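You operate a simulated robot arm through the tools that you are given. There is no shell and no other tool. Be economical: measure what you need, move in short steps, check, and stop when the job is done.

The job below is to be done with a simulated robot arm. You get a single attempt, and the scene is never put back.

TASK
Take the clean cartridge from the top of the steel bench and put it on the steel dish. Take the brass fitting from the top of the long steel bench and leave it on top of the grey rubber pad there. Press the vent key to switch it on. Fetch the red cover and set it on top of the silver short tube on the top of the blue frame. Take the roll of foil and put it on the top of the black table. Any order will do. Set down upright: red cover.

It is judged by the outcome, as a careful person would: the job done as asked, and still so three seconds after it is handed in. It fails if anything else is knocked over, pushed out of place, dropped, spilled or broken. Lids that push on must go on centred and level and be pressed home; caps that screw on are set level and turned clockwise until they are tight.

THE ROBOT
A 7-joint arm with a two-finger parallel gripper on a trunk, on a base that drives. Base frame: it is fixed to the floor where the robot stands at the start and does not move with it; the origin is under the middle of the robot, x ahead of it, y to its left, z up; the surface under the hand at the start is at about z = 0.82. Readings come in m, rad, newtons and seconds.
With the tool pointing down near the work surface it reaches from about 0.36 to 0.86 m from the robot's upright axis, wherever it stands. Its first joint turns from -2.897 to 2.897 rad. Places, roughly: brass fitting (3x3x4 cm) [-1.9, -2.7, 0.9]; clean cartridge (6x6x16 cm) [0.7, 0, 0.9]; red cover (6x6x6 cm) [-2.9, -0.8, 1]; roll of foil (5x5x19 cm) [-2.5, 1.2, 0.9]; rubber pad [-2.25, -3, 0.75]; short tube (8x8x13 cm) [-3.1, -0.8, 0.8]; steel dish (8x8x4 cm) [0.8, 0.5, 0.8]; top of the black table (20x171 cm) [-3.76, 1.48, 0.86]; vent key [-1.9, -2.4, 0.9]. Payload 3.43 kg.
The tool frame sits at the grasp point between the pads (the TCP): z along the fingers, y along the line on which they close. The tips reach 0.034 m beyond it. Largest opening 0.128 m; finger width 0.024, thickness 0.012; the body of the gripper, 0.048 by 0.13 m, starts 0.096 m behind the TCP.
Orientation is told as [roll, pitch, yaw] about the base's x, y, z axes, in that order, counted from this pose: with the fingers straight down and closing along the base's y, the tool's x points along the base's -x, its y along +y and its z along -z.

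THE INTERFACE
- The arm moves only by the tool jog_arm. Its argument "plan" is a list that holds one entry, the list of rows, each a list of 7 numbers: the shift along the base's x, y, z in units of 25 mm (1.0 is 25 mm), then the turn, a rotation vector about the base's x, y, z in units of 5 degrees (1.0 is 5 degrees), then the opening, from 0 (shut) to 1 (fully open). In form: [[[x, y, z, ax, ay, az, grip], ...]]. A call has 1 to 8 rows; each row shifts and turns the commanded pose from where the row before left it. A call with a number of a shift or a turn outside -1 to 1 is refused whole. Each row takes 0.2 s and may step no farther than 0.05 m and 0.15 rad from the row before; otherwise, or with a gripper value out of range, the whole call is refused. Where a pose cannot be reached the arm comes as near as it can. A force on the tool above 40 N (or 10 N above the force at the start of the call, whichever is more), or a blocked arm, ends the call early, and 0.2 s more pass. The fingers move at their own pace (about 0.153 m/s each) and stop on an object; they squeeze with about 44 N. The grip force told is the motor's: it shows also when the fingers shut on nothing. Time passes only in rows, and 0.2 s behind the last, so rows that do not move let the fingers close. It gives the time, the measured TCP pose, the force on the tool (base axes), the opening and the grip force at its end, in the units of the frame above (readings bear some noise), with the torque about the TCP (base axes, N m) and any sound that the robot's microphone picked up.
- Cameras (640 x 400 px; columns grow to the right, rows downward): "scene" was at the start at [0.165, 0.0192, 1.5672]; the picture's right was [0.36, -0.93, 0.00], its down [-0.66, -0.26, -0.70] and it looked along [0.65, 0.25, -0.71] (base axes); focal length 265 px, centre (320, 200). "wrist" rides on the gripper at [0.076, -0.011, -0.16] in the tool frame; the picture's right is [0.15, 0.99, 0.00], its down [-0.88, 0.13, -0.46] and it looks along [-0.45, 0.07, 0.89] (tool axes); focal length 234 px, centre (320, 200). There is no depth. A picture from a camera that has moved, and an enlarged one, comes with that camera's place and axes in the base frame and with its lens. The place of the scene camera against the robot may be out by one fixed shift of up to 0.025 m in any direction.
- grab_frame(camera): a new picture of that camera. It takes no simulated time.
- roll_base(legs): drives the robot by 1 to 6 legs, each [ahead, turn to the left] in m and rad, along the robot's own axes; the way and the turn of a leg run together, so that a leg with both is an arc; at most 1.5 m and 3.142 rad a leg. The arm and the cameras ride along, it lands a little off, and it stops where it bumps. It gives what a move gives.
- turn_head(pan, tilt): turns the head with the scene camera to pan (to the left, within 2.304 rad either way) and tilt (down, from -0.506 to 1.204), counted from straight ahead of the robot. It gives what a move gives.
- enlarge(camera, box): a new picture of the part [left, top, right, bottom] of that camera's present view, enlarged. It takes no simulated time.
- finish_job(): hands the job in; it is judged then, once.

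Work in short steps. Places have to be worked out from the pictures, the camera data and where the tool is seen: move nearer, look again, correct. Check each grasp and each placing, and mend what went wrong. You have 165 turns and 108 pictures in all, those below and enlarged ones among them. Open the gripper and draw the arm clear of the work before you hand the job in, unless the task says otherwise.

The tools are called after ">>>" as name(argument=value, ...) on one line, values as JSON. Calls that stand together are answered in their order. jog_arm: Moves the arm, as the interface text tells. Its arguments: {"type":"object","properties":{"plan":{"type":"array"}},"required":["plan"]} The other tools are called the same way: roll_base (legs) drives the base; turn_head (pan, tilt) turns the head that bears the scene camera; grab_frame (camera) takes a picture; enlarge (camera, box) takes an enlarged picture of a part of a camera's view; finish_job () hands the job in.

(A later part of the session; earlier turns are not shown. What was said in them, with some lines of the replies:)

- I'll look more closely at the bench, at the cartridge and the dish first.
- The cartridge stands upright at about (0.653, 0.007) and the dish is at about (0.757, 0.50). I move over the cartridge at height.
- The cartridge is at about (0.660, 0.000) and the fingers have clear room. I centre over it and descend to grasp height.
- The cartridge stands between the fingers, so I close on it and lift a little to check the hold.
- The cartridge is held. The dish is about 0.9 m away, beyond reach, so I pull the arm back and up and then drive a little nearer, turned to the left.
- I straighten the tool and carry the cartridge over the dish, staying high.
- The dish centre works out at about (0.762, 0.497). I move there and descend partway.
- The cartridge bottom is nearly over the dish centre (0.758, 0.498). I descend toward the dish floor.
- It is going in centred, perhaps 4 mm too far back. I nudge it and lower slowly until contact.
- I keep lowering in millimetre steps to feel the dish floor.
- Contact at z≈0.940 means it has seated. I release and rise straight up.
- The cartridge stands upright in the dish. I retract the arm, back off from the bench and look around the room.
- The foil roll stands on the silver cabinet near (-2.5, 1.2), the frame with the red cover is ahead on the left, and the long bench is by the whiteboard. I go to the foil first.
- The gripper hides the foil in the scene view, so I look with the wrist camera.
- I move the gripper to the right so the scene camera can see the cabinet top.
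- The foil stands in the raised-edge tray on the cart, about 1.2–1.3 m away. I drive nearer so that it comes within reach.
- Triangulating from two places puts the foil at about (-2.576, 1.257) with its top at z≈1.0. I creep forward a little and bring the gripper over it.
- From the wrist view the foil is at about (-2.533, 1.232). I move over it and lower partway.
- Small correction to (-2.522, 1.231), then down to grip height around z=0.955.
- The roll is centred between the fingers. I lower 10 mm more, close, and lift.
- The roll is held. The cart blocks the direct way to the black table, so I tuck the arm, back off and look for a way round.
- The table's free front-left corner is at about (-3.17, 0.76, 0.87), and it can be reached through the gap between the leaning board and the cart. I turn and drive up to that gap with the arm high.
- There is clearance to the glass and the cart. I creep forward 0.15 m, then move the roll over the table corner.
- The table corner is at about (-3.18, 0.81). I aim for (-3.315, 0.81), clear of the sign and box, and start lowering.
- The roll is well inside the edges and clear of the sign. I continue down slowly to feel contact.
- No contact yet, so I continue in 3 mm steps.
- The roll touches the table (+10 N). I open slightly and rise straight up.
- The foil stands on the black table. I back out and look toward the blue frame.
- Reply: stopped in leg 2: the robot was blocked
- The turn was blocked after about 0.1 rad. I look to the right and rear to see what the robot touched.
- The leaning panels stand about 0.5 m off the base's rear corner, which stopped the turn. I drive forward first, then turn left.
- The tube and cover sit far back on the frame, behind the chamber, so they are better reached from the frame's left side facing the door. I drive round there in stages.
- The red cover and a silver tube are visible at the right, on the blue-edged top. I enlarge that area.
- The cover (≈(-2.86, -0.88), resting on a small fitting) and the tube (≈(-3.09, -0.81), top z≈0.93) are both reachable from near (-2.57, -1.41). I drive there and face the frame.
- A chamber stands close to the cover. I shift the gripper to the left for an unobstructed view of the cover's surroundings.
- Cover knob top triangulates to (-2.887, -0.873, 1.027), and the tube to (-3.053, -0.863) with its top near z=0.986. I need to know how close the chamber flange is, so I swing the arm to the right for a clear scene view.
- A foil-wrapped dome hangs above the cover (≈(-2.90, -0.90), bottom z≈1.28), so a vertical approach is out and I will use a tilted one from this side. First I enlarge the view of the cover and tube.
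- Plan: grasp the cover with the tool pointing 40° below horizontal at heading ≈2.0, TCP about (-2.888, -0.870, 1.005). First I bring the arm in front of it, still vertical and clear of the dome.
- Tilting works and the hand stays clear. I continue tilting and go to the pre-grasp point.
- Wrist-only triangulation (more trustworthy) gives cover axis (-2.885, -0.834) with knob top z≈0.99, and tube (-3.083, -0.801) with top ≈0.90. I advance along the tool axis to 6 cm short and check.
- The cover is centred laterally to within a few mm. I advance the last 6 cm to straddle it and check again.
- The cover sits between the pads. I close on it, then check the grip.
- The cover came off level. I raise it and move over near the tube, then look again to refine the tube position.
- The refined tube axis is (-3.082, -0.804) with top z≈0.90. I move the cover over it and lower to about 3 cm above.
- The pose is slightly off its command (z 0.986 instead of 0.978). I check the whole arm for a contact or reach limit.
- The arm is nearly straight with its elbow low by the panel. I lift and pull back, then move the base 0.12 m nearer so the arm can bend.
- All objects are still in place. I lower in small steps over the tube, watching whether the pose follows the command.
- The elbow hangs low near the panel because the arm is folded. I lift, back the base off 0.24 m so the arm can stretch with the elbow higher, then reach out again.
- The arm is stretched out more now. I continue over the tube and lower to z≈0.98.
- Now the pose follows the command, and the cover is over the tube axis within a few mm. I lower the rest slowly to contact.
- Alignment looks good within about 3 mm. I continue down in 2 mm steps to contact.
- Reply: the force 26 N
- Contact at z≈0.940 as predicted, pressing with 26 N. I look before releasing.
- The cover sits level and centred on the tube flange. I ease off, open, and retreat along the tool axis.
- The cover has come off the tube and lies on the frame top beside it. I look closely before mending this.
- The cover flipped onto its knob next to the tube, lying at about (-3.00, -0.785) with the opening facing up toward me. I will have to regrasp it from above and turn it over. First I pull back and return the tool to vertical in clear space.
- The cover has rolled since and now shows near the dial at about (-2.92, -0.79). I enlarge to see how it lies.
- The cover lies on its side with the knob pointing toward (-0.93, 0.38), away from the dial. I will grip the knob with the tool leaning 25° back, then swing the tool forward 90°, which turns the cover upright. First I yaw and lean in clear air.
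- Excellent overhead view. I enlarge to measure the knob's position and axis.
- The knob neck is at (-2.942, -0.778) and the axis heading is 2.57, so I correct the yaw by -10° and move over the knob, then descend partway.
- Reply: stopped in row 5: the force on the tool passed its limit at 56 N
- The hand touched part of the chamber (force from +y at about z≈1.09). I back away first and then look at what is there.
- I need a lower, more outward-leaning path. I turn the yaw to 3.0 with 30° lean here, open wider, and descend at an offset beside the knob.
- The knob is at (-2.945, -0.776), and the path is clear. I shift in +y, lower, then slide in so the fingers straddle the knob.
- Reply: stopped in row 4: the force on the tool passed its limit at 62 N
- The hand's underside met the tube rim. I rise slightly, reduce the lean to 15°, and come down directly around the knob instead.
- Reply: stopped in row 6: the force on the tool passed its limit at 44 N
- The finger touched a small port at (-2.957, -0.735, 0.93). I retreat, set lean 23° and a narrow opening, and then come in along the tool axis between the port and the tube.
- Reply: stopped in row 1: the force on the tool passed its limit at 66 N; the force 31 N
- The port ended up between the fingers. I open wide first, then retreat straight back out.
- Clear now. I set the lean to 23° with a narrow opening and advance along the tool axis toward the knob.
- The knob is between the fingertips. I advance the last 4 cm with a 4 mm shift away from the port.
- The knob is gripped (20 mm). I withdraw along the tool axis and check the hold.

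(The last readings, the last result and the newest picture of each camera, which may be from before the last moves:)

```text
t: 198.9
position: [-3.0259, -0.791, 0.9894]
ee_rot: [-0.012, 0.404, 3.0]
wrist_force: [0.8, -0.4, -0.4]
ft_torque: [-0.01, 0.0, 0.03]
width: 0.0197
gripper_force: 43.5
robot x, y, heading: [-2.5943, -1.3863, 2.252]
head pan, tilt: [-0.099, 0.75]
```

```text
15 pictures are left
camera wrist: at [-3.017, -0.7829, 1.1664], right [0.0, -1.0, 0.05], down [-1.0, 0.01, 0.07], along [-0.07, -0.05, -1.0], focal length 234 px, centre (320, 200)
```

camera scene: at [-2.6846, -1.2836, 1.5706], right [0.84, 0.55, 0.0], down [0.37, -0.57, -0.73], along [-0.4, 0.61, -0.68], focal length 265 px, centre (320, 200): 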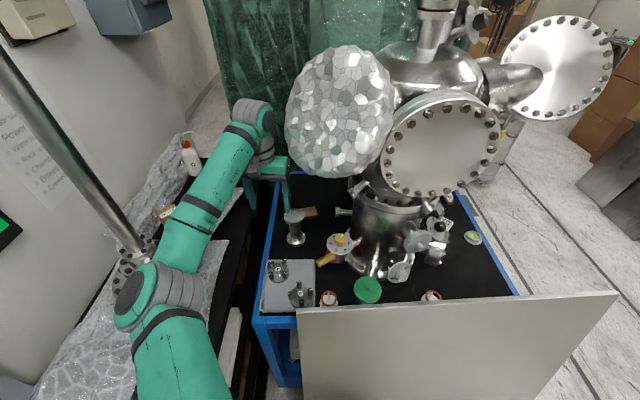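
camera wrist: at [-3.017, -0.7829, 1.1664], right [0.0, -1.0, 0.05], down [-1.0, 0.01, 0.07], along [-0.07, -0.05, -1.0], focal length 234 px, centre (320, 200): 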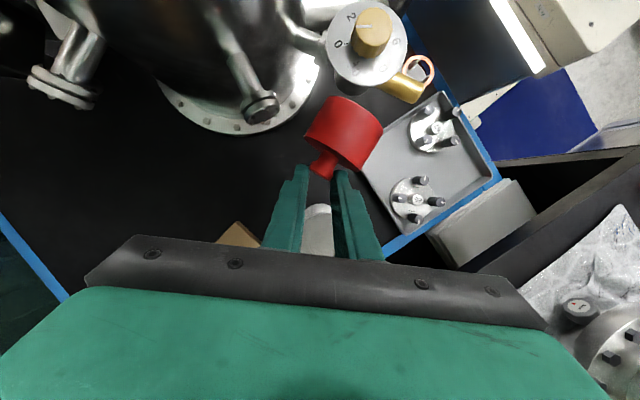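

The cover is held by its knob. I move left and back, away from the foil dome, then drive back to open space to swing the cover upright.

>>> jog_arm(plan=[[[-0.6, -0.8, 0.3, 0, 0, 0, 0], [-0.6, -0.8, 0.3, 0, 0, 0, 0], [-0.6, -0.8, 0.3, 0, 0, 0, 0], [-0.6, -0.8, 0, 0, 0, 0, 0], [0, -0.8, 0, 0, 0, 0, 0], [0, 0, 0, 0, 0, 0, 0]]])

>>> roll_base(legs=[[-0.42, 0]])

>>> jog_arm(plan=[[[0, 0, 0.5, 0.53, 0.85, 0, 0], [0, 0, 0.5, 0.53, 0.85, 0, 0], [0, 0, 0, 0.53, 0.85, 0, 0], [0, 0, 0, 0.53, 0.85, 0, 0], [0, 0, 0, 0.53, 0.85, 0, 0], [0, 0, 0, 0.53, 0.85, 0, 0], [0, 0, 0, 0.53, 0.85, 0, 0], [0, 0, 0, 0.53, 0.85, 0, 0]]])

>>> jog_arm(plan=[[[0, 0, 0, 0.53, 0.85, 0, 0], [0, 0, 0, 0.53, 0.85, 0, 0], [-0.2, 0.3, 0, 0.53, 0.85, 0, 0], [-0.3, 0.4, 0, 0.53, 0.85, 0, 0], [-0.3, 0.4, 0, 0.53, 0.85, 0, 0], [-0.3, 0.4, 0, 0.53, 0.85, 0, 0], [-0.3, 0.4, 0, 0.53, 0.85, 0, 0], [-0.3, 0.4, 0, 0.53, 0.85, 0, 0]]])

```text
t: 200.3
position: [-3.0845, -0.8914, 1.0124]
ee_rot: [-0.011, 0.405, 2.999]
wrist_force: [0.3, 0.6, -1.0]
ft_torque: [-0.02, 0.01, -0.02]
width: 0.0197
gripper_force: 43.8
robot x, y, heading: [-2.5921, -1.384, 2.252]
head pan, tilt: [-0.099, 0.75]
```

```text
t: 202.9
position: [-2.8189, -1.2184, 1.0132]
ee_rot: [-0.01, 0.402, 3.0]
wrist_force: [0.6, -0.3, -0.1]
ft_torque: [0.02, -0.02, -0.01]
width: 0.0195
gripper_force: 43.7
robot x, y, heading: [-2.3233, -1.7132, 2.253]
head pan, tilt: [-0.099, 0.75]
```

```text
t: 204.7
position: [-2.8197, -1.2176, 1.0379]
ee_rot: [-0.283, -0.246, 2.98]
wrist_force: [0.3, -0.5, -0.5]
ft_torque: [-0.01, 0.01, 0.0]
width: 0.0196
gripper_force: 43.4
robot x, y, heading: [-2.3238, -1.7066, 2.253]
head pan, tilt: [-0.099, 0.75]
```

```text
t: 206.5
position: [-2.862, -1.1609, 1.0366]
ee_rot: [-0.673, -0.867, -3.087]
wrist_force: [0.5, 0.2, 0.5]
ft_torque: [-0.04, 0.0, -0.02]
width: 0.0197
gripper_force: 43.7
robot x, y, heading: [-2.3222, -1.7109, 2.258]
head pan, tilt: [-0.099, 0.75]
```

The swing goes well; I finish the last 10° and look at the cover's attitude with both cameras.

>>> jog_arm(plan=[[[0, 0, 0, 0.53, 0.85, 0, 0], [0, 0, 0, 0.53, 0.85, 0, 0], [0, 0, 0, 0, 0, 0, 0]]])

>>> grab_frame(camera="wrist")

>>> grab_frame(camera="scene")

```text
t: 207.3
position: [-2.8623, -1.1604, 1.0381]
ee_rot: [-0.861, -1.002, -2.935]
wrist_force: [0.0, -0.1, -1.2]
ft_torque: [0.04, 0.03, -0.03]
width: 0.0194
gripper_force: 43.8
robot x, y, heading: [-2.3234, -1.7107, 2.255]
head pan, tilt: [-0.099, 0.75]
```

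```text
14 pictures are left
camera wrist: at [-2.7065, -1.2445, 1.0341], right [-0.41, -0.74, -0.53], down [-0.21, -0.48, 0.85], along [-0.89, 0.46, 0.04], focal length 234 px, centre (320, 200)
```

wrist: 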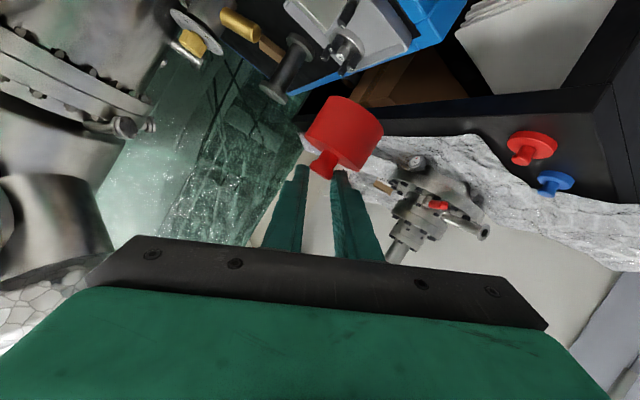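

```text
13 pictures are left
camera scene: at [-2.4517, -1.5708, 1.5707], right [0.83, 0.55, 0.0], down [0.38, -0.57, -0.73], along [-0.4, 0.61, -0.68], focal length 265 px, centre (320, 200)
```

scene: 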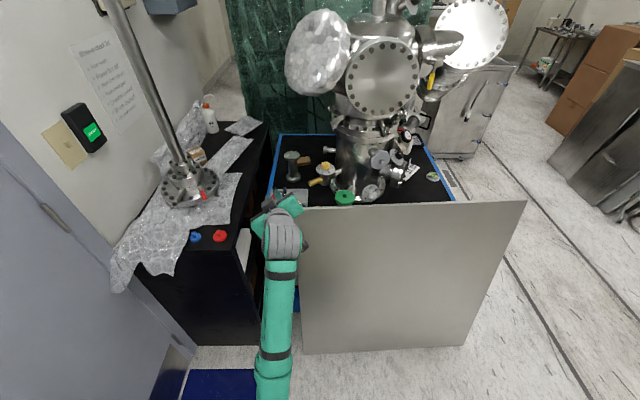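

The cover hangs upright (its axis matches the vertical in the image). Its axis is offset about (-0.018, +0.018) from the TCP and its bottom is about 0.067 below, so I drive forward 0.15 m and bring it over the tube.

>>> roll_base(legs=[[0.15, 0]])

>>> jog_arm(plan=[[[-0.5, 0.9, 0, 0, 0, 0, 0], [-0.5, 0.9, 0, 0, 0, 0, 0], [-0.5, 0.9, 0, 0, 0, 0, 0], [-0.5, 0.9, 0, 0, 0, 0, 0], [-0.5, 0.9, 0, 0, 0, 0, 0], [-0.5, 0.9, 0, 0, 0, 0, 0], [-0.5, 0.9, 0, 0, 0, 0, 0], [0, 0, 0, 0, 0, 0, 0]]])

```text
t: 208.7
position: [-2.9565, -1.0434, 1.037]
ee_rot: [-0.861, -1.002, -2.937]
wrist_force: [-0.3, -0.4, -0.5]
ft_torque: [-0.02, -0.01, 0.02]
width: 0.0198
gripper_force: 44.1
robot x, y, heading: [-2.4192, -1.5952, 2.256]
head pan, tilt: [-0.099, 0.75]
```

```text
t: 210.5
position: [-3.0436, -0.8843, 1.0358]
ee_rot: [-0.859, -1.001, -2.937]
wrist_force: [0.5, 0.7, -0.9]
ft_torque: [-0.04, -0.01, -0.01]
width: 0.0191
gripper_force: 44.1
robot x, y, heading: [-2.421, -1.5929, 2.254]
head pan, tilt: [-0.099, 0.75]
```

Following well. I finish the move over the tube, lower to z≈1.0 and check with the wrist camera.

>>> jog_arm(plan=[[[-0.28, 0.84, 0, 0, 0, 0, 0], [-0.28, 0.84, 0, 0, 0, 0, 0], [-0.28, 0.84, 0, 0, 0, 0, 0], [0, 0, -0.8, 0, 0, 0, 0], [0, 0, -0.6, 0, 0, 0, 0], [0, 0, 0, 0, 0, 0, 0]]])

>>> enlarge(camera="wrist", box=[200, 0, 480, 230])

```text
t: 211.9
position: [-3.0639, -0.8225, 1.0025]
ee_rot: [-0.859, -1.001, -2.939]
wrist_force: [1.3, -0.1, 0.3]
ft_torque: [0.02, 0.02, -0.05]
width: 0.0192
gripper_force: 43.8
robot x, y, heading: [-2.416, -1.5944, 2.25]
head pan, tilt: [-0.099, 0.75]
```

```text
1.74 times, centred on (340, 115) of wrist
camera zoom: at [-2.9089, -0.9066, 0.9989], right [-0.41, -0.74, -0.53], down [-0.21, -0.48, 0.85], along [-0.89, 0.46, 0.04], focal length 407 px, centre (285, 348)
```

zoom: 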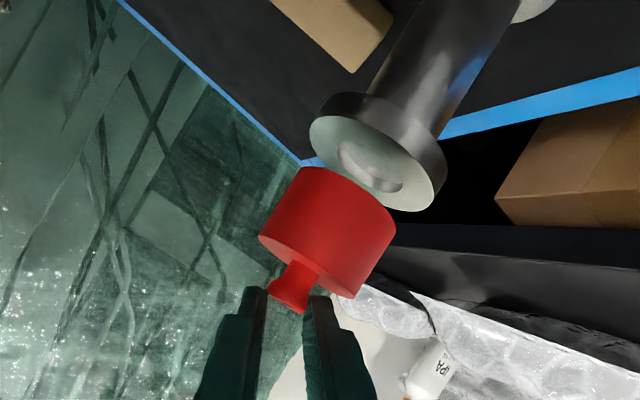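

The cover axis and tube axis line up within about 2 mm. I lower slowly to contact.

>>> jog_arm(plan=[[[0, 0, -0.4, 0, 0, 0, 0], [0, 0, -0.3, 0, 0, 0, 0], [0, 0, -0.1, 0, 0, 0, 0], [0, 0, 0, 0, 0, 0, 0]]])

>>> jog_arm(plan=[[[0, 0, -0.08, 0, 0, 0, 0], [0, 0, -0.08, 0, 0, 0, 0], [0, 0, 0, 0, 0, 0, 0]]])

>>> jog_arm(plan=[[[0, 0, -0.08, 0, 0, 0, 0], [0, 0, -0.08, 0, 0, 0, 0], [0, 0, 0, 0, 0, 0, 0]]])

```text
t: 212.9
position: [-3.0653, -0.8226, 0.982]
ee_rot: [-0.859, -1.004, -2.938]
wrist_force: [0.9, 0.5, -0.2]
ft_torque: [-0.03, 0.02, -0.01]
width: 0.0193
gripper_force: 43.9
robot x, y, heading: [-2.4175, -1.5949, 2.253]
head pan, tilt: [-0.099, 0.75]
```

```text
t: 213.7
position: [-3.0649, -0.8226, 0.9799]
ee_rot: [-0.862, -1.003, -2.936]
wrist_force: [0.0, 0.3, 3.6]
ft_torque: [0.18, 0.08, -0.04]
width: 0.0193
gripper_force: 43.8
robot x, y, heading: [-2.4203, -1.5924, 2.249]
head pan, tilt: [-0.099, 0.75]
```

```text
t: 214.5
position: [-3.0648, -0.8222, 0.9788]
ee_rot: [-0.871, -1.005, -2.929]
wrist_force: [1.4, -3.5, 22.4]
ft_torque: [0.52, 0.46, 0.06]
width: 0.0194
gripper_force: 43.9
robot x, y, heading: [-2.4181, -1.5972, 2.256]
head pan, tilt: [-0.099, 0.75]
```

Contact with 22 N. I look once, relieve the force, then open gradually.

>>> enlarge(camera="wrist", box=[200, 30, 440, 230])

>>> jog_arm(plan=[[[0, 0, 0.06, 0, 0, 0, 0], [0, 0, 0.05, 0, 0, 0, 0], [0, 0, 0, 0, 0, 0, 0]]])

```text
2.00 times, centred on (320, 130) of wrist
camera zoom: at [-2.9096, -0.9069, 0.9745], right [-0.41, -0.74, -0.53], down [-0.21, -0.49, 0.85], along [-0.89, 0.46, 0.05], focal length 468 px, centre (320, 340)
```

zoom: 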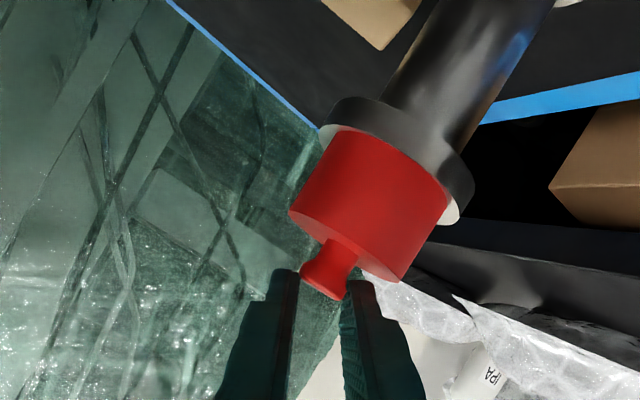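

```text
t: 215.3
position: [-3.0657, -0.8238, 0.9789]
ee_rot: [-0.865, -1.003, -2.934]
wrist_force: [-4.8, 0.3, 20.6]
ft_torque: [0.78, 0.82, 0.21]
width: 0.0197
gripper_force: 44.2
robot x, y, heading: [-2.4189, -1.5924, 2.251]
head pan, tilt: [-0.099, 0.75]
```

The cover seems about 9 mm too near and 4 mm left. I lift a few mm, shift it by (-0.009, +0.001), and set down again.

>>> jog_arm(plan=[[[0, 0, 0.2, 0, 0, 0, 0], [0, 0, 0.2, 0, 0, 0, 0], [-0.36, 0.03, 0, 0, 0, 0, 0], [0, 0, 0, 0, 0, 0, 0]]])

>>> jog_arm(plan=[[[0, 0, -0.1, 0, 0, 0, 0], [0, 0, -0.1, 0, 0, 0, 0], [0, 0, 0, 0, 0, 0, 0]]])

>>> jog_arm(plan=[[[0, 0, -0.06, 0, 0, 0, 0], [0, 0, 0, 0, 0, 0, 0]]])

```text
t: 216.3
position: [-3.0736, -0.8224, 0.9863]
ee_rot: [-0.857, -1.001, -2.94]
wrist_force: [-0.4, 0.5, -0.2]
ft_torque: [-0.01, 0.0, 0.02]
width: 0.0195
gripper_force: 44.2
robot x, y, heading: [-2.4192, -1.5933, 2.244]
head pan, tilt: [-0.099, 0.75]
```

```text
t: 217.1
position: [-3.0748, -0.8222, 0.9828]
ee_rot: [-0.859, -1.003, -2.937]
wrist_force: [0.0, 0.4, 0.6]
ft_torque: [-0.05, -0.01, -0.01]
width: 0.0195
gripper_force: 43.9
robot x, y, heading: [-2.4153, -1.5964, 2.252]
head pan, tilt: [-0.099, 0.75]
```

```text
t: 217.7
position: [-3.0736, -0.8224, 0.9801]
ee_rot: [-0.86, -1.002, -2.937]
wrist_force: [-0.1, 0.1, -1.4]
ft_torque: [-0.01, -0.01, -0.01]
width: 0.0197
gripper_force: 44.0
robot x, y, heading: [-2.4225, -1.5916, 2.256]
head pan, tilt: [-0.099, 0.75]
```

I continue in 1.5 mm steps for a light contact.

>>> jog_arm(plan=[[[0, 0, -0.06, 0, 0, 0, 0], [0, 0, 0, 0, 0, 0, 0]]])

>>> jog_arm(plan=[[[0, 0, -0.04, 0, 0, 0, 0], [0, 0, 0, 0, 0, 0, 0]]])

>>> enlarge(camera="wrist", box=[200, 30, 440, 230])

```text
t: 218.3
position: [-3.0749, -0.8223, 0.9798]
ee_rot: [-0.86, -1.001, -2.938]
wrist_force: [-0.5, -0.2, 0.6]
ft_torque: [0.01, 0.04, 0.01]
width: 0.0194
gripper_force: 44.4
robot x, y, heading: [-2.4219, -1.5956, 2.253]
head pan, tilt: [-0.099, 0.75]
```

```text
t: 218.9
position: [-3.0734, -0.8225, 0.9798]
ee_rot: [-0.863, -1.002, -2.936]
wrist_force: [0.6, 0.4, 4.7]
ft_torque: [0.15, 0.06, -0.01]
width: 0.0194
gripper_force: 44.0
robot x, y, heading: [-2.4193, -1.5946, 2.249]
head pan, tilt: [-0.099, 0.75]
```

```text
2.00 times, centred on (320, 130) of wrist
camera zoom: at [-2.9184, -0.9062, 0.9757], right [-0.41, -0.74, -0.53], down [-0.21, -0.48, 0.85], along [-0.89, 0.46, 0.04], focal length 468 px, centre (320, 340)
```

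zoom: 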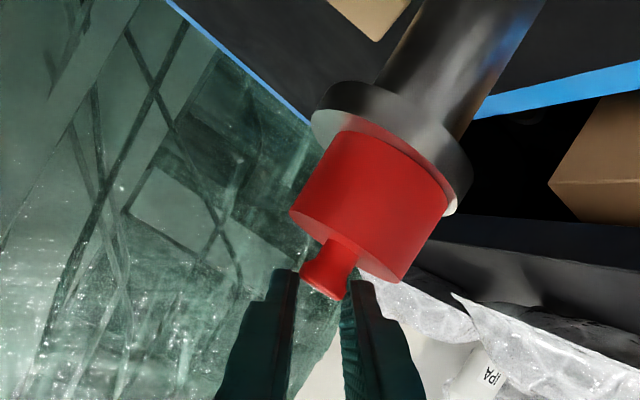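

Now the flange rim shows evenly around the cover, with light contact (5 N). I open gradually without moving.

>>> jog_arm(plan=[[[0, 0, 0.03, 0, 0, 0, 0.17], [0, 0, 0, 0, 0, 0, 0.2], [0, 0, 0, 0, 0, 0, 0.25], [0, 0, 0, 0, 0, 0, 0.3], [0, 0, 0, 0, 0, 0, 0.36], [0, 0, 0, 0, 0, 0, 0.42]]])

>>> grab_frame(camera="wrist")

```text
t: 220.3
position: [-3.074, -0.822, 0.9805]
ee_rot: [-0.864, -1.006, -2.933]
wrist_force: [-2.1, 0.0, 7.7]
ft_torque: [-0.07, 0.3, -0.01]
width: 0.0525
gripper_force: 0.0
robot x, y, heading: [-2.4153, -1.5943, 2.251]
head pan, tilt: [-0.099, 0.75]
```

```text
9 pictures are left
camera wrist: at [-2.9185, -0.9062, 0.9771], right [-0.41, -0.74, -0.53], down [-0.21, -0.49, 0.85], along [-0.89, 0.46, 0.04], focal length 234 px, centre (320, 200)
```

wrist: 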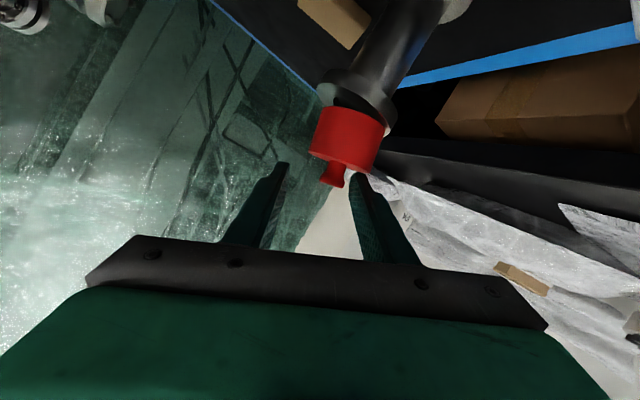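

The cover stands on the tube; the lower finger touches its top lightly. I rise 6 mm, then withdraw along the tool axis.

>>> jog_arm(plan=[[[0, 0, 0.15, 0, 0, 0, 0.4], [0, 0, 0.15, 0, 0, 0, 0.4], [0.4, -0.36, 0.25, 0, 0, 0, 0.4], [0.7, -0.63, 0.36, 0, 0, 0, 0.4], [0.7, -0.63, 0.36, 0, 0, 0, 0.4], [0.7, -0.63, 0.36, 0, 0, 0, 0.4], [0.7, -0.63, 0.36, 0, 0, 0, 0.4], [0, 0, 0, 0, 0, 0, 0.4]]])

>>> enlarge(camera="wrist", box=[200, 0, 480, 230])

```text
t: 222.1
position: [-2.9938, -0.8939, 1.0286]
ee_rot: [-0.861, -1.001, -2.938]
wrist_force: [0.6, 0.2, -0.9]
ft_torque: [0.02, 0.0, 0.0]
width: 0.0515
gripper_force: 0.0
robot x, y, heading: [-2.4187, -1.5928, 2.255]
head pan, tilt: [-0.099, 0.75]
```

```text
1.74 times, centred on (340, 115) of wrist
camera zoom: at [-2.838, -0.978, 1.0252], right [-0.41, -0.74, -0.53], down [-0.21, -0.48, 0.85], along [-0.89, 0.46, 0.04], focal length 407 px, centre (285, 348)
```

zoom: 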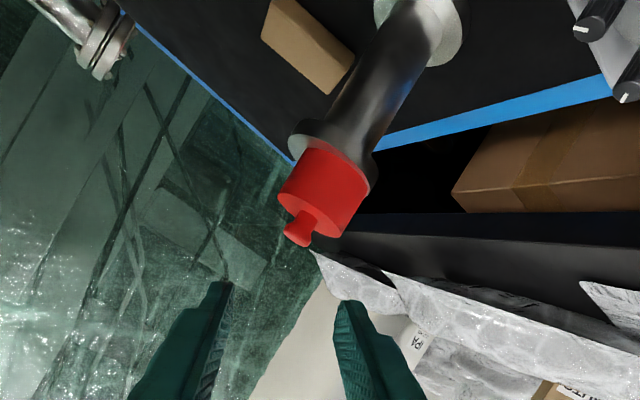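

The cover stays upright and centred on the tube. Now I retract, bring the tool back to vertical, and head for the long bench.

>>> jog_arm(plan=[[[0.75, -0.67, 0.3, 0, 0, 0, 0.4], [0.75, -0.67, 0.3, 0, 0, 0, 0.4], [0.75, -0.67, 0.3, 0, 0, 0, 0.4], [0.75, -0.67, 0.3, 0, 0, 0, 0.4], [0.75, -0.67, 0.3, -0.668, -0.744, 0, 0.4], [0.75, -0.67, 0.3, -0.668, -0.744, 0, 0.4], [0.75, -0.67, 0.3, -0.668, -0.744, 0, 0.4], [0.75, -0.67, 0.3, -0.668, -0.744, 0, 0.4]]])

>>> jog_arm(plan=[[[0.6, -0.5, 0.5, -0.668, -0.744, 0, 0.4], [0.6, -0.5, 0.5, -0.668, -0.744, 0, 0.4], [0.5, -0.4, 0.5, -0.668, -0.744, 0, 0.4], [0.3, -0.3, 0.5, -0.668, -0.744, 0, 0.4], [0, 0, 0.5, -0.668, -0.744, 0, 0.4], [0, 0, 0, -0.668, -0.744, 0, 0.4], [0, 0, 0, -0.668, -0.744, 0, 0.4], [0, 0, 0, -0.668, -0.744, 0, 0.4]]])

>>> jog_arm(plan=[[[0, 0, 0, -0.668, -0.744, 0, 0.4], [0, 0, 0, -0.53, -0.6, 0, 0.4], [0, 0, 0, 0, 0, 0, 0.4]]])

```text
t: 223.9
position: [-2.8437, -1.0274, 1.0881]
ee_rot: [-0.472, -0.749, 3.045]
wrist_force: [-0.2, -0.2, -0.9]
ft_torque: [-0.02, 0.0, -0.01]
width: 0.0511
gripper_force: 0.1
robot x, y, heading: [-2.4209, -1.5923, 2.256]
head pan, tilt: [-0.099, 0.75]
```

```text
t: 225.7
position: [-2.794, -1.0709, 1.1504]
ee_rot: [-0.078, -0.144, 2.865]
wrist_force: [0.3, -0.3, -0.1]
ft_torque: [0.02, 0.01, 0.01]
width: 0.0512
gripper_force: 0.0
robot x, y, heading: [-2.4206, -1.5954, 2.254]
head pan, tilt: [-0.099, 0.75]
```

```text
t: 226.5
position: [-2.7936, -1.071, 1.1519]
ee_rot: [-0.01, -0.004, 2.859]
wrist_force: [-0.3, 0.3, 0.8]
ft_torque: [0.01, 0.0, -0.03]
width: 0.0514
gripper_force: 0.0
robot x, y, heading: [-2.4192, -1.5952, 2.248]
head pan, tilt: [-0.099, 0.75]
```

I pull the arm in and drive around to the front of the long bench.

>>> jog_arm(plan=[[[0.58, -0.81, 0.4, 0, 0, -1, 0.4], [0.58, -0.81, 0.4, 0, 0, -1, 0.4], [0.58, -0.81, 0.4, 0, 0, -1, 0.4], [0.58, -0.81, 0.4, 0, 0, -1, 0.4], [0.58, -0.81, 0.4, 0, 0, -1, 0.4], [0.58, -0.81, 0.4, 0, 0, -1, 0.4], [0, 0, 0.3, 0, 0, -1, 0.4]]])

>>> roll_base(legs=[[0, -1.925], [1.07, 0], [0, -1.69], [0.85, 0], [0, -1.2]])

>>> turn_head(pan=0.0, tilt=0.6)

>>> grab_frame(camera="scene")

```text
t: 228.1
position: [-2.7065, -1.1925, 1.2192]
ee_rot: [-0.01, -0.005, 2.246]
wrist_force: [-0.3, 0.4, -0.6]
ft_torque: [0.0, -0.01, 0.0]
width: 0.0514
gripper_force: 0.1
robot x, y, heading: [-2.4206, -1.5925, 2.254]
head pan, tilt: [-0.099, 0.75]
```

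```text
t: 251.0
position: [-1.6873, -2.338, 1.2174]
ee_rot: [-0.01, -0.002, -2.579]
wrist_force: [-0.4, -0.8, -0.7]
ft_torque: [-0.01, 0.05, 0.0]
width: 0.0513
gripper_force: 0.0
robot x, y, heading: [-1.2548, -2.1009, -2.578]
head pan, tilt: [-0.099, 0.75]
```

```text
t: 251.7
position: [-1.6872, -2.3382, 1.2181]
ee_rot: [-0.012, -0.002, -2.579]
wrist_force: [-0.5, -0.3, 0.5]
ft_torque: [0.03, 0.02, 0.04]
width: 0.0512
gripper_force: 0.1
robot x, y, heading: [-1.2531, -2.1006, -2.578]
head pan, tilt: [0.0, 0.6]
```

```text
7 pictures are left
camera scene: at [-1.4337, -2.2126, 1.5835], right [-0.54, 0.84, 0.0], down [0.48, 0.3, -0.82], along [-0.7, -0.44, -0.57], focal length 265 px, centre (320, 200)
```

scene: 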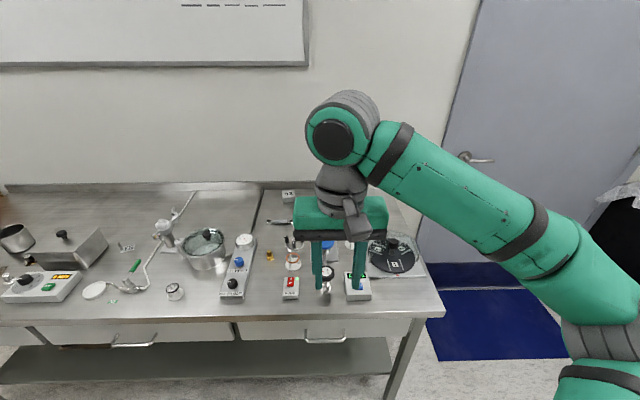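

I enlarge the part with the brass fitting, the pad and the switch boxes.

>>> enlarge(camera="scene", box=[225, 175, 405, 305])

```text
3.08 times, centred on (315, 240) of scene
camera zoom: at [-1.4337, -2.2126, 1.5835], right [-0.54, 0.84, 0.0], down [0.48, 0.3, -0.82], along [-0.7, -0.44, -0.57], focal length 816 px, centre (335, 77)
```

zoom: 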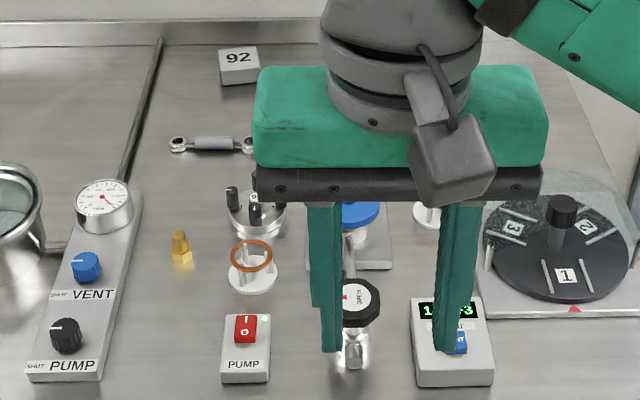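

The vent key looks to be the blue key on the display box at the right, and the brass fitting is at about (-1.93, -2.73). I drive 0.25 m closer and look down with the wrist camera.

>>> roll_base(legs=[[0.25, 0]])

>>> jog_arm(plan=[[[0.8, 0, 0, 0, 0, 0, 0], [0.8, -0.2, 0, 0, 0, 0, 0], [0.8, -0.3, 0, 0, 0, 0, 0], [0.5, -0.3, 0, 0, 0, 0, 0]]])

>>> grab_frame(camera="wrist")

```text
t: 253.5
position: [-1.8999, -2.4723, 1.2187]
ee_rot: [-0.009, -0.003, -2.579]
wrist_force: [-0.5, 0.9, -0.1]
ft_torque: [0.04, 0.04, 0.01]
width: 0.0512
gripper_force: 0.0
robot x, y, heading: [-1.4703, -2.2328, -2.574]
head pan, tilt: [0.0, 0.6]
```

```text
t: 254.5
position: [-1.8271, -2.4924, 1.2198]
ee_rot: [-0.012, -0.003, -2.58]
wrist_force: [-0.1, -0.5, 0.1]
ft_torque: [-0.03, -0.01, 0.04]
width: 0.0
gripper_force: 32.8
robot x, y, heading: [-1.4701, -2.2311, -2.577]
head pan, tilt: [0.0, 0.6]
```

```text
5 pictures are left
camera wrist: at [-1.7689, -2.4444, 1.3776], right [0.65, -0.76, -0.01], down [-0.67, -0.58, 0.46], along [-0.35, -0.29, -0.89], focal length 234 px, centre (320, 200)
```

wrist: 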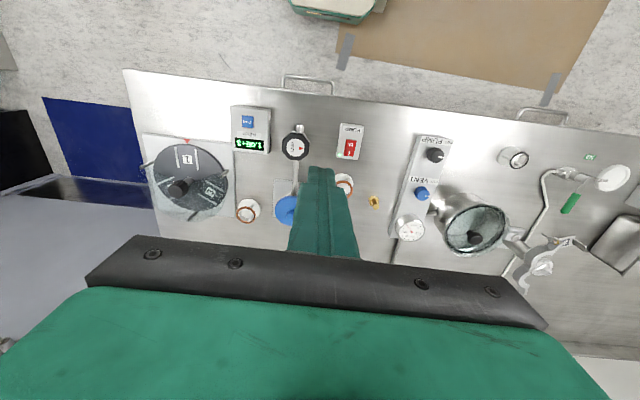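

I enlarge the vent key from here to see which side to press.

>>> enlarge(camera="wrist", box=[225, 95, 385, 215])

```text
3.33 times, centred on (305, 155) of wrist
camera zoom: at [-1.7689, -2.4444, 1.3776], right [0.65, -0.76, -0.01], down [-0.67, -0.58, 0.46], along [-0.35, -0.29, -0.89], focal length 781 px, centre (370, 350)
```

zoom: 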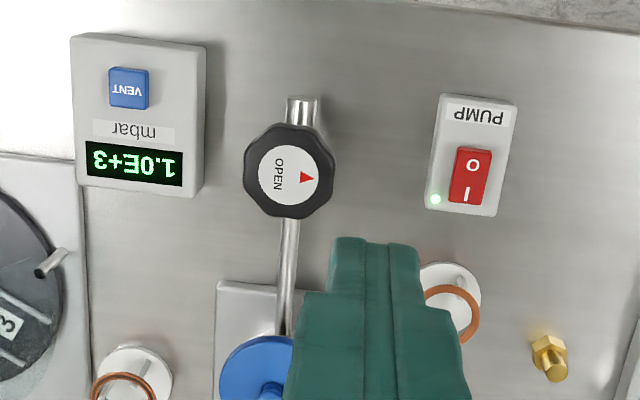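

The vent key is a square blue push key at about (-1.927, -2.377). I move over it with the gripper closed and descend.

>>> jog_arm(plan=[[[-0.8, 0.93, 0, 0, 0, 0, 0], [-0.8, 0.93, 0, 0, 0, 0, 0], [-0.8, 0.93, 0, 0, 0, 0, 0], [-0.8, 0.93, 0, 0, 0, 0, 0], [-0.78, 0.91, -0.5, 0, 0, 0, 0], [0, 0, -1, 0, 0, 0, 0], [0, 0, -1, 0, 0, 0, 0], [0, 0, -1, 0, 0, 0, 0]]])

>>> jog_arm(plan=[[[0, 0, -1, 0, 0, 0, 0], [0, 0, -1, 0, 0, 0, 0], [0, 0, -1, 0, 0, 0, 0], [0, 0, -1, 0, 0, 0, 0], [0, 0, -1, 0, 0, 0, 0], [0, 0, -1, 0, 0, 0, 0], [0, 0, 0, 0, 0, 0, 0]]])

>>> enlarge(camera="wrist", box=[200, 60, 440, 260])

```text
t: 256.3
position: [-1.928, -2.3778, 1.1296]
ee_rot: [-0.008, -0.004, -2.578]
wrist_force: [0.1, -0.3, 0.1]
ft_torque: [-0.01, -0.02, -0.02]
width: 0.0
gripper_force: 33.2
robot x, y, heading: [-1.4704, -2.2352, -2.576]
head pan, tilt: [0.0, 0.6]
```

```text
t: 257.9
position: [-1.9267, -2.3779, 0.9808]
ee_rot: [-0.009, -0.004, -2.579]
wrist_force: [0.3, 0.0, -0.7]
ft_torque: [-0.01, -0.01, -0.01]
width: 0.0001
gripper_force: 33.4
robot x, y, heading: [-1.4685, -2.2336, -2.576]
head pan, tilt: [0.0, 0.6]
```

```text
2.00 times, centred on (320, 160) of wrist
camera zoom: at [-1.868, -2.3288, 1.1398], right [0.65, -0.76, -0.01], down [-0.67, -0.58, 0.46], along [-0.35, -0.29, -0.89], focal length 468 px, centre (320, 280)
```

zoom: 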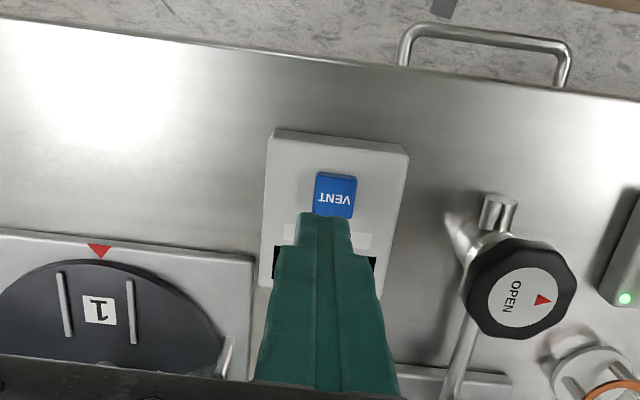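

The key top works out at (-1.919, -2.380, 0.90). I nudge onto it and press down.

>>> jog_arm(plan=[[[0.3, -0.08, -0.5, 0, 0, 0, 0], [0, 0, -1, 0, 0, 0, 0], [0, 0, -0.2, 0, 0, 0, 0], [0, 0, -0.15, 0, 0, 0, 0], [0, 0, 0, 0, 0, 0, 0]]])

>>> jog_arm(plan=[[[0, 0, -0.1, 0, 0, 0, 0], [0, 0, -0.1, 0, 0, 0, 0], [0, 0, 0, 0, 0, 0, 0]]])

```text
t: 259.1
position: [-1.9198, -2.379, 0.9361]
ee_rot: [-0.009, -0.003, -2.577]
wrist_force: [0.5, -0.3, 2.8]
ft_torque: [-0.03, -0.01, 0.03]
width: 0.0
gripper_force: 33.3
robot x, y, heading: [-1.4664, -2.2341, -2.579]
head pan, tilt: [0.0, 0.6]
heard: click
```

```text
t: 259.9
position: [-1.9206, -2.3797, 0.9296]
ee_rot: [-0.011, -0.005, -2.579]
wrist_force: [3.0, 2.2, 23.6]
ft_torque: [0.05, -0.12, 0.07]
width: 0.0
gripper_force: 33.1
robot x, y, heading: [-1.4723, -2.2306, -2.581]
head pan, tilt: [0.0, 0.6]
```

A click was heard, so the key is pressed. I lift straight off, then look for the rubber pad with the scene camera.

>>> jog_arm(plan=[[[0, 0, 1, 0, 0, 0, 0], [0, 0, 1, 0, 0, 0, 0], [0, 0, 1, 0, 0, 0, 0], [0, 0, 1, 0, 0, 0, 0], [0.3, 0.6, 1, 0, 0, 0, 0], [0.3, 0.6, 1, 0, 0, 0, 0], [0.3, 0.6, 1, 0, 0, 0, 0.4], [0.3, 0.6, 1, 0, 0, 0, 0.4]]])

>>> turn_head(pan=0.35, tilt=0.65)

>>> enlarge(camera="scene", box=[120, 40, 520, 290])

```text
t: 261.7
position: [-1.8886, -2.3194, 1.1287]
ee_rot: [-0.009, -0.003, -2.576]
wrist_force: [0.5, 0.1, -0.9]
ft_torque: [0.0, -0.02, 0.02]
width: 0.0512
gripper_force: 0.2
robot x, y, heading: [-1.465, -2.23, -2.579]
head pan, tilt: [0.0, 0.6]
```

```text
t: 262.5
position: [-1.8903, -2.3192, 1.128]
ee_rot: [-0.01, -0.004, -2.577]
wrist_force: [0.0, -0.9, 0.8]
ft_torque: [-0.01, 0.01, 0.01]
width: 0.0512
gripper_force: 0.0
robot x, y, heading: [-1.4686, -2.2354, -2.578]
head pan, tilt: [0.351, 0.649]
```

```text
1.60 times, centred on (320, 165) of scene
camera zoom: at [-1.6247, -2.369, 1.5793], right [-0.79, 0.61, 0.0], down [0.37, 0.48, -0.8], along [-0.49, -0.63, -0.6], focal length 424 px, centre (320, 256)
```

zoom: 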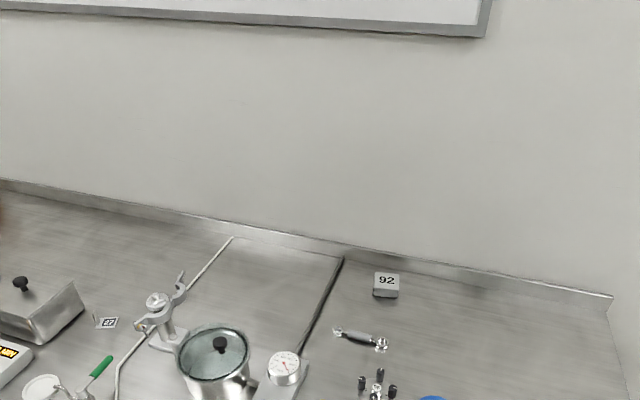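

The block marked "92" at about (-2.263, -2.895) is the grey pad (it fits the given rough place). I drive 0.15 m closer, tilt the tool 20° for reach, and hover over the brass fitting.

>>> roll_base(legs=[[0.15, 0]])

>>> jog_arm(plan=[[[0.3, -1, 0, 0, 0, 0, 0.4], [0.3, -1, 0, 0, 0, 0, 0.4], [0.3, -1, 0, 0, 0, 0, 0.4], [0.4, -1, 0, -0.535, 0.845, 0, 0.4], [0.4, -1, 0, -0.535, 0.845, 0, 0.4], [0.4, -1, 0, -0.535, 0.845, 0, 0.4], [0.4, -1, 0, -0.535, 0.845, 0, 0.4], [0.4, -1, 0, 0, 0, 0, 0.4]]])

```text
t: 263.9
position: [-2.0186, -2.4019, 1.1282]
ee_rot: [-0.011, -0.002, -2.578]
wrist_force: [0.5, 0.1, 0.8]
ft_torque: [-0.01, -0.03, 0.0]
width: 0.0512
gripper_force: 0.0
robot x, y, heading: [-1.5945, -2.3148, -2.578]
head pan, tilt: [0.351, 0.649]
```

```text
t: 265.7
position: [-1.9457, -2.6006, 1.1286]
ee_rot: [-0.008, -0.354, -2.579]
wrist_force: [-0.4, -0.1, 0.0]
ft_torque: [-0.03, 0.03, 0.04]
width: 0.0513
gripper_force: 0.1
robot x, y, heading: [-1.5974, -2.3149, -2.572]
head pan, tilt: [0.351, 0.649]
```

I move over the brass fitting and lower to z≈1.0, then take a look.

>>> jog_arm(plan=[[[0.46, -0.94, -1, 0, 0, 0, 0.4], [0.46, -0.94, -1, 0, 0, 0, 0.4], [0.46, -0.94, -1, 0, 0, 0, 0.4], [0.46, -0.94, -1, 0, 0, 0, 0.4], [0.44, -0.94, -1, 0, 0, 0, 0.4], [0, 0, 0, 0, 0, 0, 0.4]]])

>>> grab_frame(camera="wrist")

```text
t: 267.1
position: [-1.8887, -2.7202, 1.0022]
ee_rot: [-0.008, -0.353, -2.577]
wrist_force: [-0.3, 0.6, -0.2]
ft_torque: [0.02, 0.02, -0.01]
width: 0.0508
gripper_force: 0.0
robot x, y, heading: [-1.5974, -2.3147, -2.58]
head pan, tilt: [0.351, 0.649]
```

```text
1 pictures are left
camera wrist: at [-1.7871, -2.644, 1.1262], right [0.64, -0.76, -0.06], down [-0.49, -0.47, 0.73], along [-0.59, -0.44, -0.68], focal length 234 px, centre (320, 200)
```

wrist: 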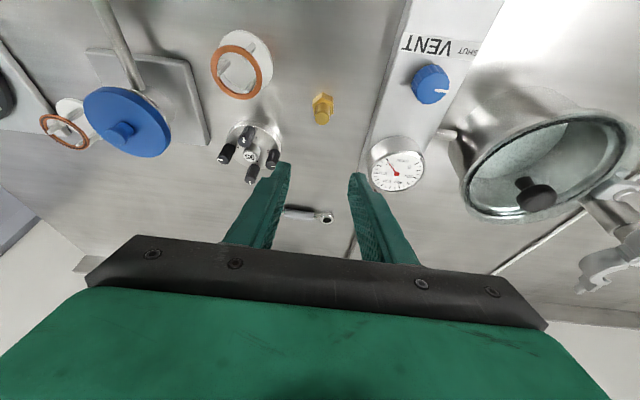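

The brass axis is at about (-1.883, -2.706) and its top at z≈0.908. I align and descend to TCP z≈0.91, then close.

>>> jog_arm(plan=[[[0.24, 0.36, -0.6, 0, 0, 0, 0.4], [0.24, 0.36, -0.8, 0, 0, 0, 0.4], [0, 0, -1, 0, 0, 0, 0.4], [0, 0, -0.8, 0, 0, 0, 0.4], [0, 0, -0.4, 0, 0, 0, 0.4], [0, 0, 0, 0, 0, 0, 0.4]]])

>>> jog_arm(plan=[[[0, 0, 0, 0, 0, 0, 0], [0, 0, 0, 0, 0, 0, 0], [0, 0, 0, 0, 0, 0, 0]]])

```text
t: 268.5
position: [-1.8757, -2.6988, 0.9138]
ee_rot: [-0.009, -0.353, -2.577]
wrist_force: [-0.7, -0.2, 0.0]
ft_torque: [-0.01, 0.02, -0.01]
width: 0.0513
gripper_force: 0.0
robot x, y, heading: [-1.5959, -2.3165, -2.577]
head pan, tilt: [0.351, 0.649]
```

```text
t: 269.3
position: [-1.8769, -2.7017, 0.914]
ee_rot: [-0.01, -0.354, -2.576]
wrist_force: [0.1, -0.5, 0.0]
ft_torque: [0.0, 0.0, -0.02]
width: 0.0138
gripper_force: 44.0
robot x, y, heading: [-1.5935, -2.3174, -2.581]
head pan, tilt: [0.351, 0.649]
```

Gripped on the fitting's neck (14 mm). I lift, and carry it toward the pad.

>>> jog_arm(plan=[[[0, 0, 1, 0, 0, 0, 0], [0, 0, 1, 0, 0, 0, 0], [0, 0, 1, 0, 0, 0, 0], [0, 0, 1, 0, 0, 0, 0], [-0.9, -0.4, 1, 0, 0, 0, 0], [-1, -0.48, 0.5, 0, 0, 0, 0], [-1, -0.48, 0, 0, 0, 0, 0], [-1, -0.48, 0, 0, 0, 0, 0]]])

>>> jog_arm(plan=[[[-1, -0.48, 0, 0, 0, 0, 0], [-1, -0.48, 0, 0, 0, 0, 0], [-1, -0.48, 0, 0, 0, 0, 0], [-1, -0.48, 0, 0, 0, 0, 0], [-1, -0.48, 0, 0, 0, 0, 0], [-1, -0.48, 0, 0, 0, 0, 0], [-1, -0.48, 0, 0, 0, 0, 0], [-1, -0.5, 0, 0, 0, 0, 0]]])

```text
t: 271.1
position: [-1.9732, -2.7468, 1.052]
ee_rot: [-0.008, -0.353, -2.578]
wrist_force: [-1.0, 0.3, -0.6]
ft_torque: [-0.03, -0.01, -0.03]
width: 0.0146
gripper_force: 44.5
robot x, y, heading: [-1.5961, -2.3156, -2.577]
head pan, tilt: [0.351, 0.649]
```

```text
t: 272.9
position: [-2.1741, -2.8422, 1.0507]
ee_rot: [-0.008, -0.354, -2.578]
wrist_force: [-0.4, 0.8, 0.1]
ft_torque: [0.01, -0.04, 0.01]
width: 0.0146
gripper_force: 43.9
robot x, y, heading: [-1.5952, -2.3132, -2.578]
head pan, tilt: [0.351, 0.649]
```

Still held. I move close to the pad at z≈1.0 and use the last picture to align.

>>> jog_arm(plan=[[[-0.8, -0.44, -0.6, 0, 0, 0, 0], [-0.8, -0.44, -0.7, 0, 0, 0, 0], [-0.8, -0.44, -0.7, 0, 0, 0, 0], [0, 0, 0, 0, 0, 0, 0], [0, 0, 0, 0, 0, 0, 0]]])

>>> grab_frame(camera="wrist")

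```text
t: 274.1
position: [-2.2333, -2.8755, 1.0016]
ee_rot: [-0.009, -0.353, -2.577]
wrist_force: [-0.4, 0.2, -0.9]
ft_torque: [0.0, 0.0, 0.01]
width: 0.0144
gripper_force: 43.9
robot x, y, heading: [-1.5955, -2.3145, -2.577]
head pan, tilt: [0.351, 0.649]
```

```text
0 pictures are left
camera wrist: at [-2.132, -2.8012, 1.1245], right [0.64, -0.76, -0.06], down [-0.49, -0.47, 0.73], along [-0.59, -0.44, -0.68], focal length 234 px, centre (320, 200)
```

wrist: 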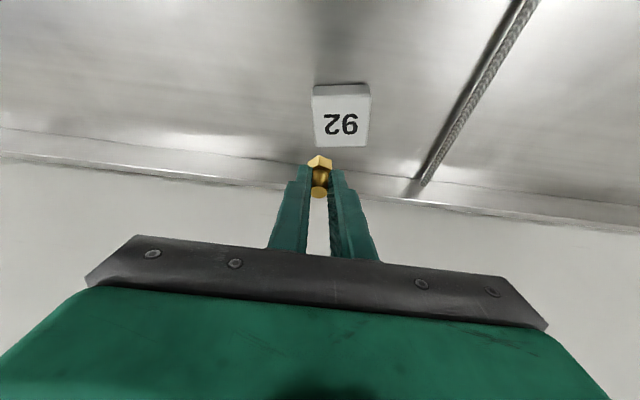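

The block's top centre is at about (-2.222, -2.887) and the brass hangs at (-2.239, -2.880). I shift by (+0.017, -0.009) and descend, feeling for contact.

>>> jog_arm(plan=[[[0.35, -0.18, 0, 0, 0, 0, 0], [0.33, -0.18, -0.4, 0, 0, 0, 0], [0, 0, -0.8, 0, 0, 0, 0], [0, 0, -0.8, 0, 0, 0, 0], [0, 0, -0.2, 0, 0, 0, 0], [0, 0, 0, 0, 0, 0, 0]]])

>>> jog_arm(plan=[[[0, 0, -0.12, 0, 0, 0, 0], [0, 0, -0.12, 0, 0, 0, 0], [0, 0, 0, 0, 0, 0, 0]]])

>>> jog_arm(plan=[[[0, 0, -0.12, 0, 0, 0, 0], [0, 0, -0.12, 0, 0, 0, 0], [0, 0, 0, 0, 0, 0, 0]]])

```text
t: 275.5
position: [-2.217, -2.8854, 0.947]
ee_rot: [-0.008, -0.352, -2.577]
wrist_force: [0.3, -0.4, -0.7]
ft_torque: [0.01, 0.01, 0.01]
width: 0.0145
gripper_force: 43.9
robot x, y, heading: [-1.595, -2.3146, -2.573]
head pan, tilt: [0.351, 0.649]
```

```text
t: 276.3
position: [-2.2171, -2.8853, 0.9432]
ee_rot: [-0.009, -0.358, -2.577]
wrist_force: [1.9, 4.0, 22.9]
ft_torque: [-0.06, 0.19, -0.03]
width: 0.0145
gripper_force: 43.9
robot x, y, heading: [-1.5997, -2.3159, -2.578]
head pan, tilt: [0.351, 0.649]
```

```text
t: 277.1
position: [-2.2166, -2.8859, 0.9368]
ee_rot: [-0.009, -0.357, -2.578]
wrist_force: [-4.4, -3.1, 37.9]
ft_torque: [-0.53, 0.63, 0.01]
width: 0.0146
gripper_force: 43.4
robot x, y, heading: [-1.594, -2.3146, -2.579]
head pan, tilt: [0.351, 0.649]
```

Contact came at TCP z≈0.944. I ease the force off before releasing.

>>> jog_arm(plan=[[[0, 0, 0.1, 0, 0, 0, 0], [0, 0, 0.1, 0, 0, 0, 0], [0, 0, 0, 0, 0, 0, 0]]])

```text
t: 277.9
position: [-2.2162, -2.8845, 0.9383]
ee_rot: [-0.01, -0.348, -2.579]
wrist_force: [-7.3, -2.5, 10.9]
ft_torque: [-0.29, 0.49, -0.03]
width: 0.0143
gripper_force: 43.7
robot x, y, heading: [-1.5956, -2.3171, -2.572]
head pan, tilt: [0.351, 0.649]
```

>>> jog_arm(plan=[[[-0.1, -0.03, 0.05, 0, 0, 0, 0], [0, 0, 0, 0, 0, 0, 0]]])

```text
t: 278.5
position: [-2.2188, -2.8853, 0.9378]
ee_rot: [-0.01, -0.348, -2.577]
wrist_force: [-0.7, -0.6, -0.9]
ft_torque: [0.02, -0.05, 0.0]
width: 0.0145
gripper_force: 44.3
robot x, y, heading: [-1.5945, -2.3138, -2.577]
head pan, tilt: [0.351, 0.649]
```

The force is now zero; I lower 1 mm for a light contact and open gradually.

>>> jog_arm(plan=[[[0, 0, -0.06, 0, 0, 0, 0], [0, 0, 0, 0, 0, 0, 0]]])

>>> jog_arm(plan=[[[0, 0, 0, 0, 0, 0, 0.13], [0, 0, 0, 0, 0, 0, 0.18], [0, 0, 0, 0, 0, 0, 0.24], [0, 0, 0, 0, 0, 0, 0.3], [0, 0, 0, 0, 0, 0, 0.4]]])

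```text
t: 279.1
position: [-2.218, -2.8867, 0.9386]
ee_rot: [-0.009, -0.352, -2.58]
wrist_force: [-0.5, 1.3, -0.5]
ft_torque: [-0.01, -0.01, 0.0]
width: 0.0142
gripper_force: 44.8
robot x, y, heading: [-1.5979, -2.3181, -2.577]
head pan, tilt: [0.351, 0.649]
```

```text
t: 280.3
position: [-2.2193, -2.8858, 0.9383]
ee_rot: [-0.009, -0.352, -2.579]
wrist_force: [0.7, 0.4, 1.0]
ft_torque: [-0.01, -0.01, 0.03]
width: 0.0514
gripper_force: 0.1
robot x, y, heading: [-1.5971, -2.3162, -2.572]
head pan, tilt: [0.351, 0.649]
```

Released. I withdraw along the tool axis and pull the arm clear.

>>> jog_arm(plan=[[[0.29, 0.18, 0.94, 0, 0, 0, 0.4], [0.29, 0.18, 0.94, 0, 0, 0, 0.4], [0.29, 0.18, 0.94, 0, 0, 0, 0.4], [0.29, 0.18, 0.94, 0, 0, 0, 0.4], [0.5, 0.3, 0.94, 0, 0, 0, 0.4], [0.8, 0.5, 0.9, 0, 0, 0, 0.4], [0.8, 0.5, 0.9, 0, 0, 0, 0.4], [0.8, 0.5, 0.9, 0, 0, 0, 0.4]]])

>>> jog_arm(plan=[[[0.84, 0.54, 0.3, 0, 0, 0, 0.6], [0.84, 0.54, 0.3, 0, 0, 0, 0.8], [0.84, 0.54, 0, 0, 0, 0, 1], [0.84, 0.54, 0, 0, 0, 0, 1], [0.84, 0.54, 0, 0, 0, 0, 1], [0.84, 0.54, 0, 0, 0, 0, 1]]])

>>> roll_base(legs=[[-0.3, 0]])

```text
t: 282.1
position: [-2.1186, -2.8225, 1.1219]
ee_rot: [-0.012, -0.351, -2.577]
wrist_force: [-0.5, 1.0, -0.5]
ft_torque: [0.02, -0.03, -0.03]
width: 0.0515
gripper_force: 0.1
robot x, y, heading: [-1.5961, -2.3121, -2.574]
head pan, tilt: [0.351, 0.649]
```

```text
t: 283.5
position: [-1.9917, -2.7408, 1.1377]
ee_rot: [-0.007, -0.353, -2.578]
wrist_force: [-0.5, 0.3, 0.3]
ft_torque: [-0.03, 0.02, 0.03]
width: 0.1279
gripper_force: 0.0
robot x, y, heading: [-1.5954, -2.3173, -2.579]
head pan, tilt: [0.351, 0.649]
```

```text
t: 285.5
position: [-1.7388, -2.5809, 1.138]
ee_rot: [-0.009, -0.354, -2.577]
wrist_force: [0.6, -0.9, -0.5]
ft_torque: [0.02, -0.01, -0.01]
width: 0.1282
gripper_force: 0.0
robot x, y, heading: [-1.3444, -2.15, -2.573]
head pan, tilt: [0.351, 0.649]
```

All five parts are done, the gripper is open and the arm is clear, so I hand the job in.

>>> finish_job()

```text
The job is handed in.
```

I carried out all five parts and handed the job in, but the brass fitting's final position was not seen afterwards because I had no pictures left.

- **Clean cartridge:** it stands upright in the steel dish, confirmed by picture.
- **Foil roll:** it stands upright on the front-left corner of the black table, confirmed by picture.
- **Red cover:** it sits upright and roughly centred on the silver tube, confirmed by picture. It fell off at my first placing and landed on the blue frame top, so I picked it up, turned it over and set it again.
- **Vent key:** I pressed it once and heard a click, but did not check the display afterwards.
- **Brass fitting:** I felt it touch the block marked "92" and let go there. I took that block to be the grey pad because it matched the rough position given; nothing else confirmed it.

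While recovering the cover, the gripper bumped the chamber, a small port and the tube (up to 66 N). Earlier, while I was driving, a turn was blocked beside the metal panels leaning near the cart. Later pictures showed nothing moved at the frame, but I did not recheck the leaning panels.
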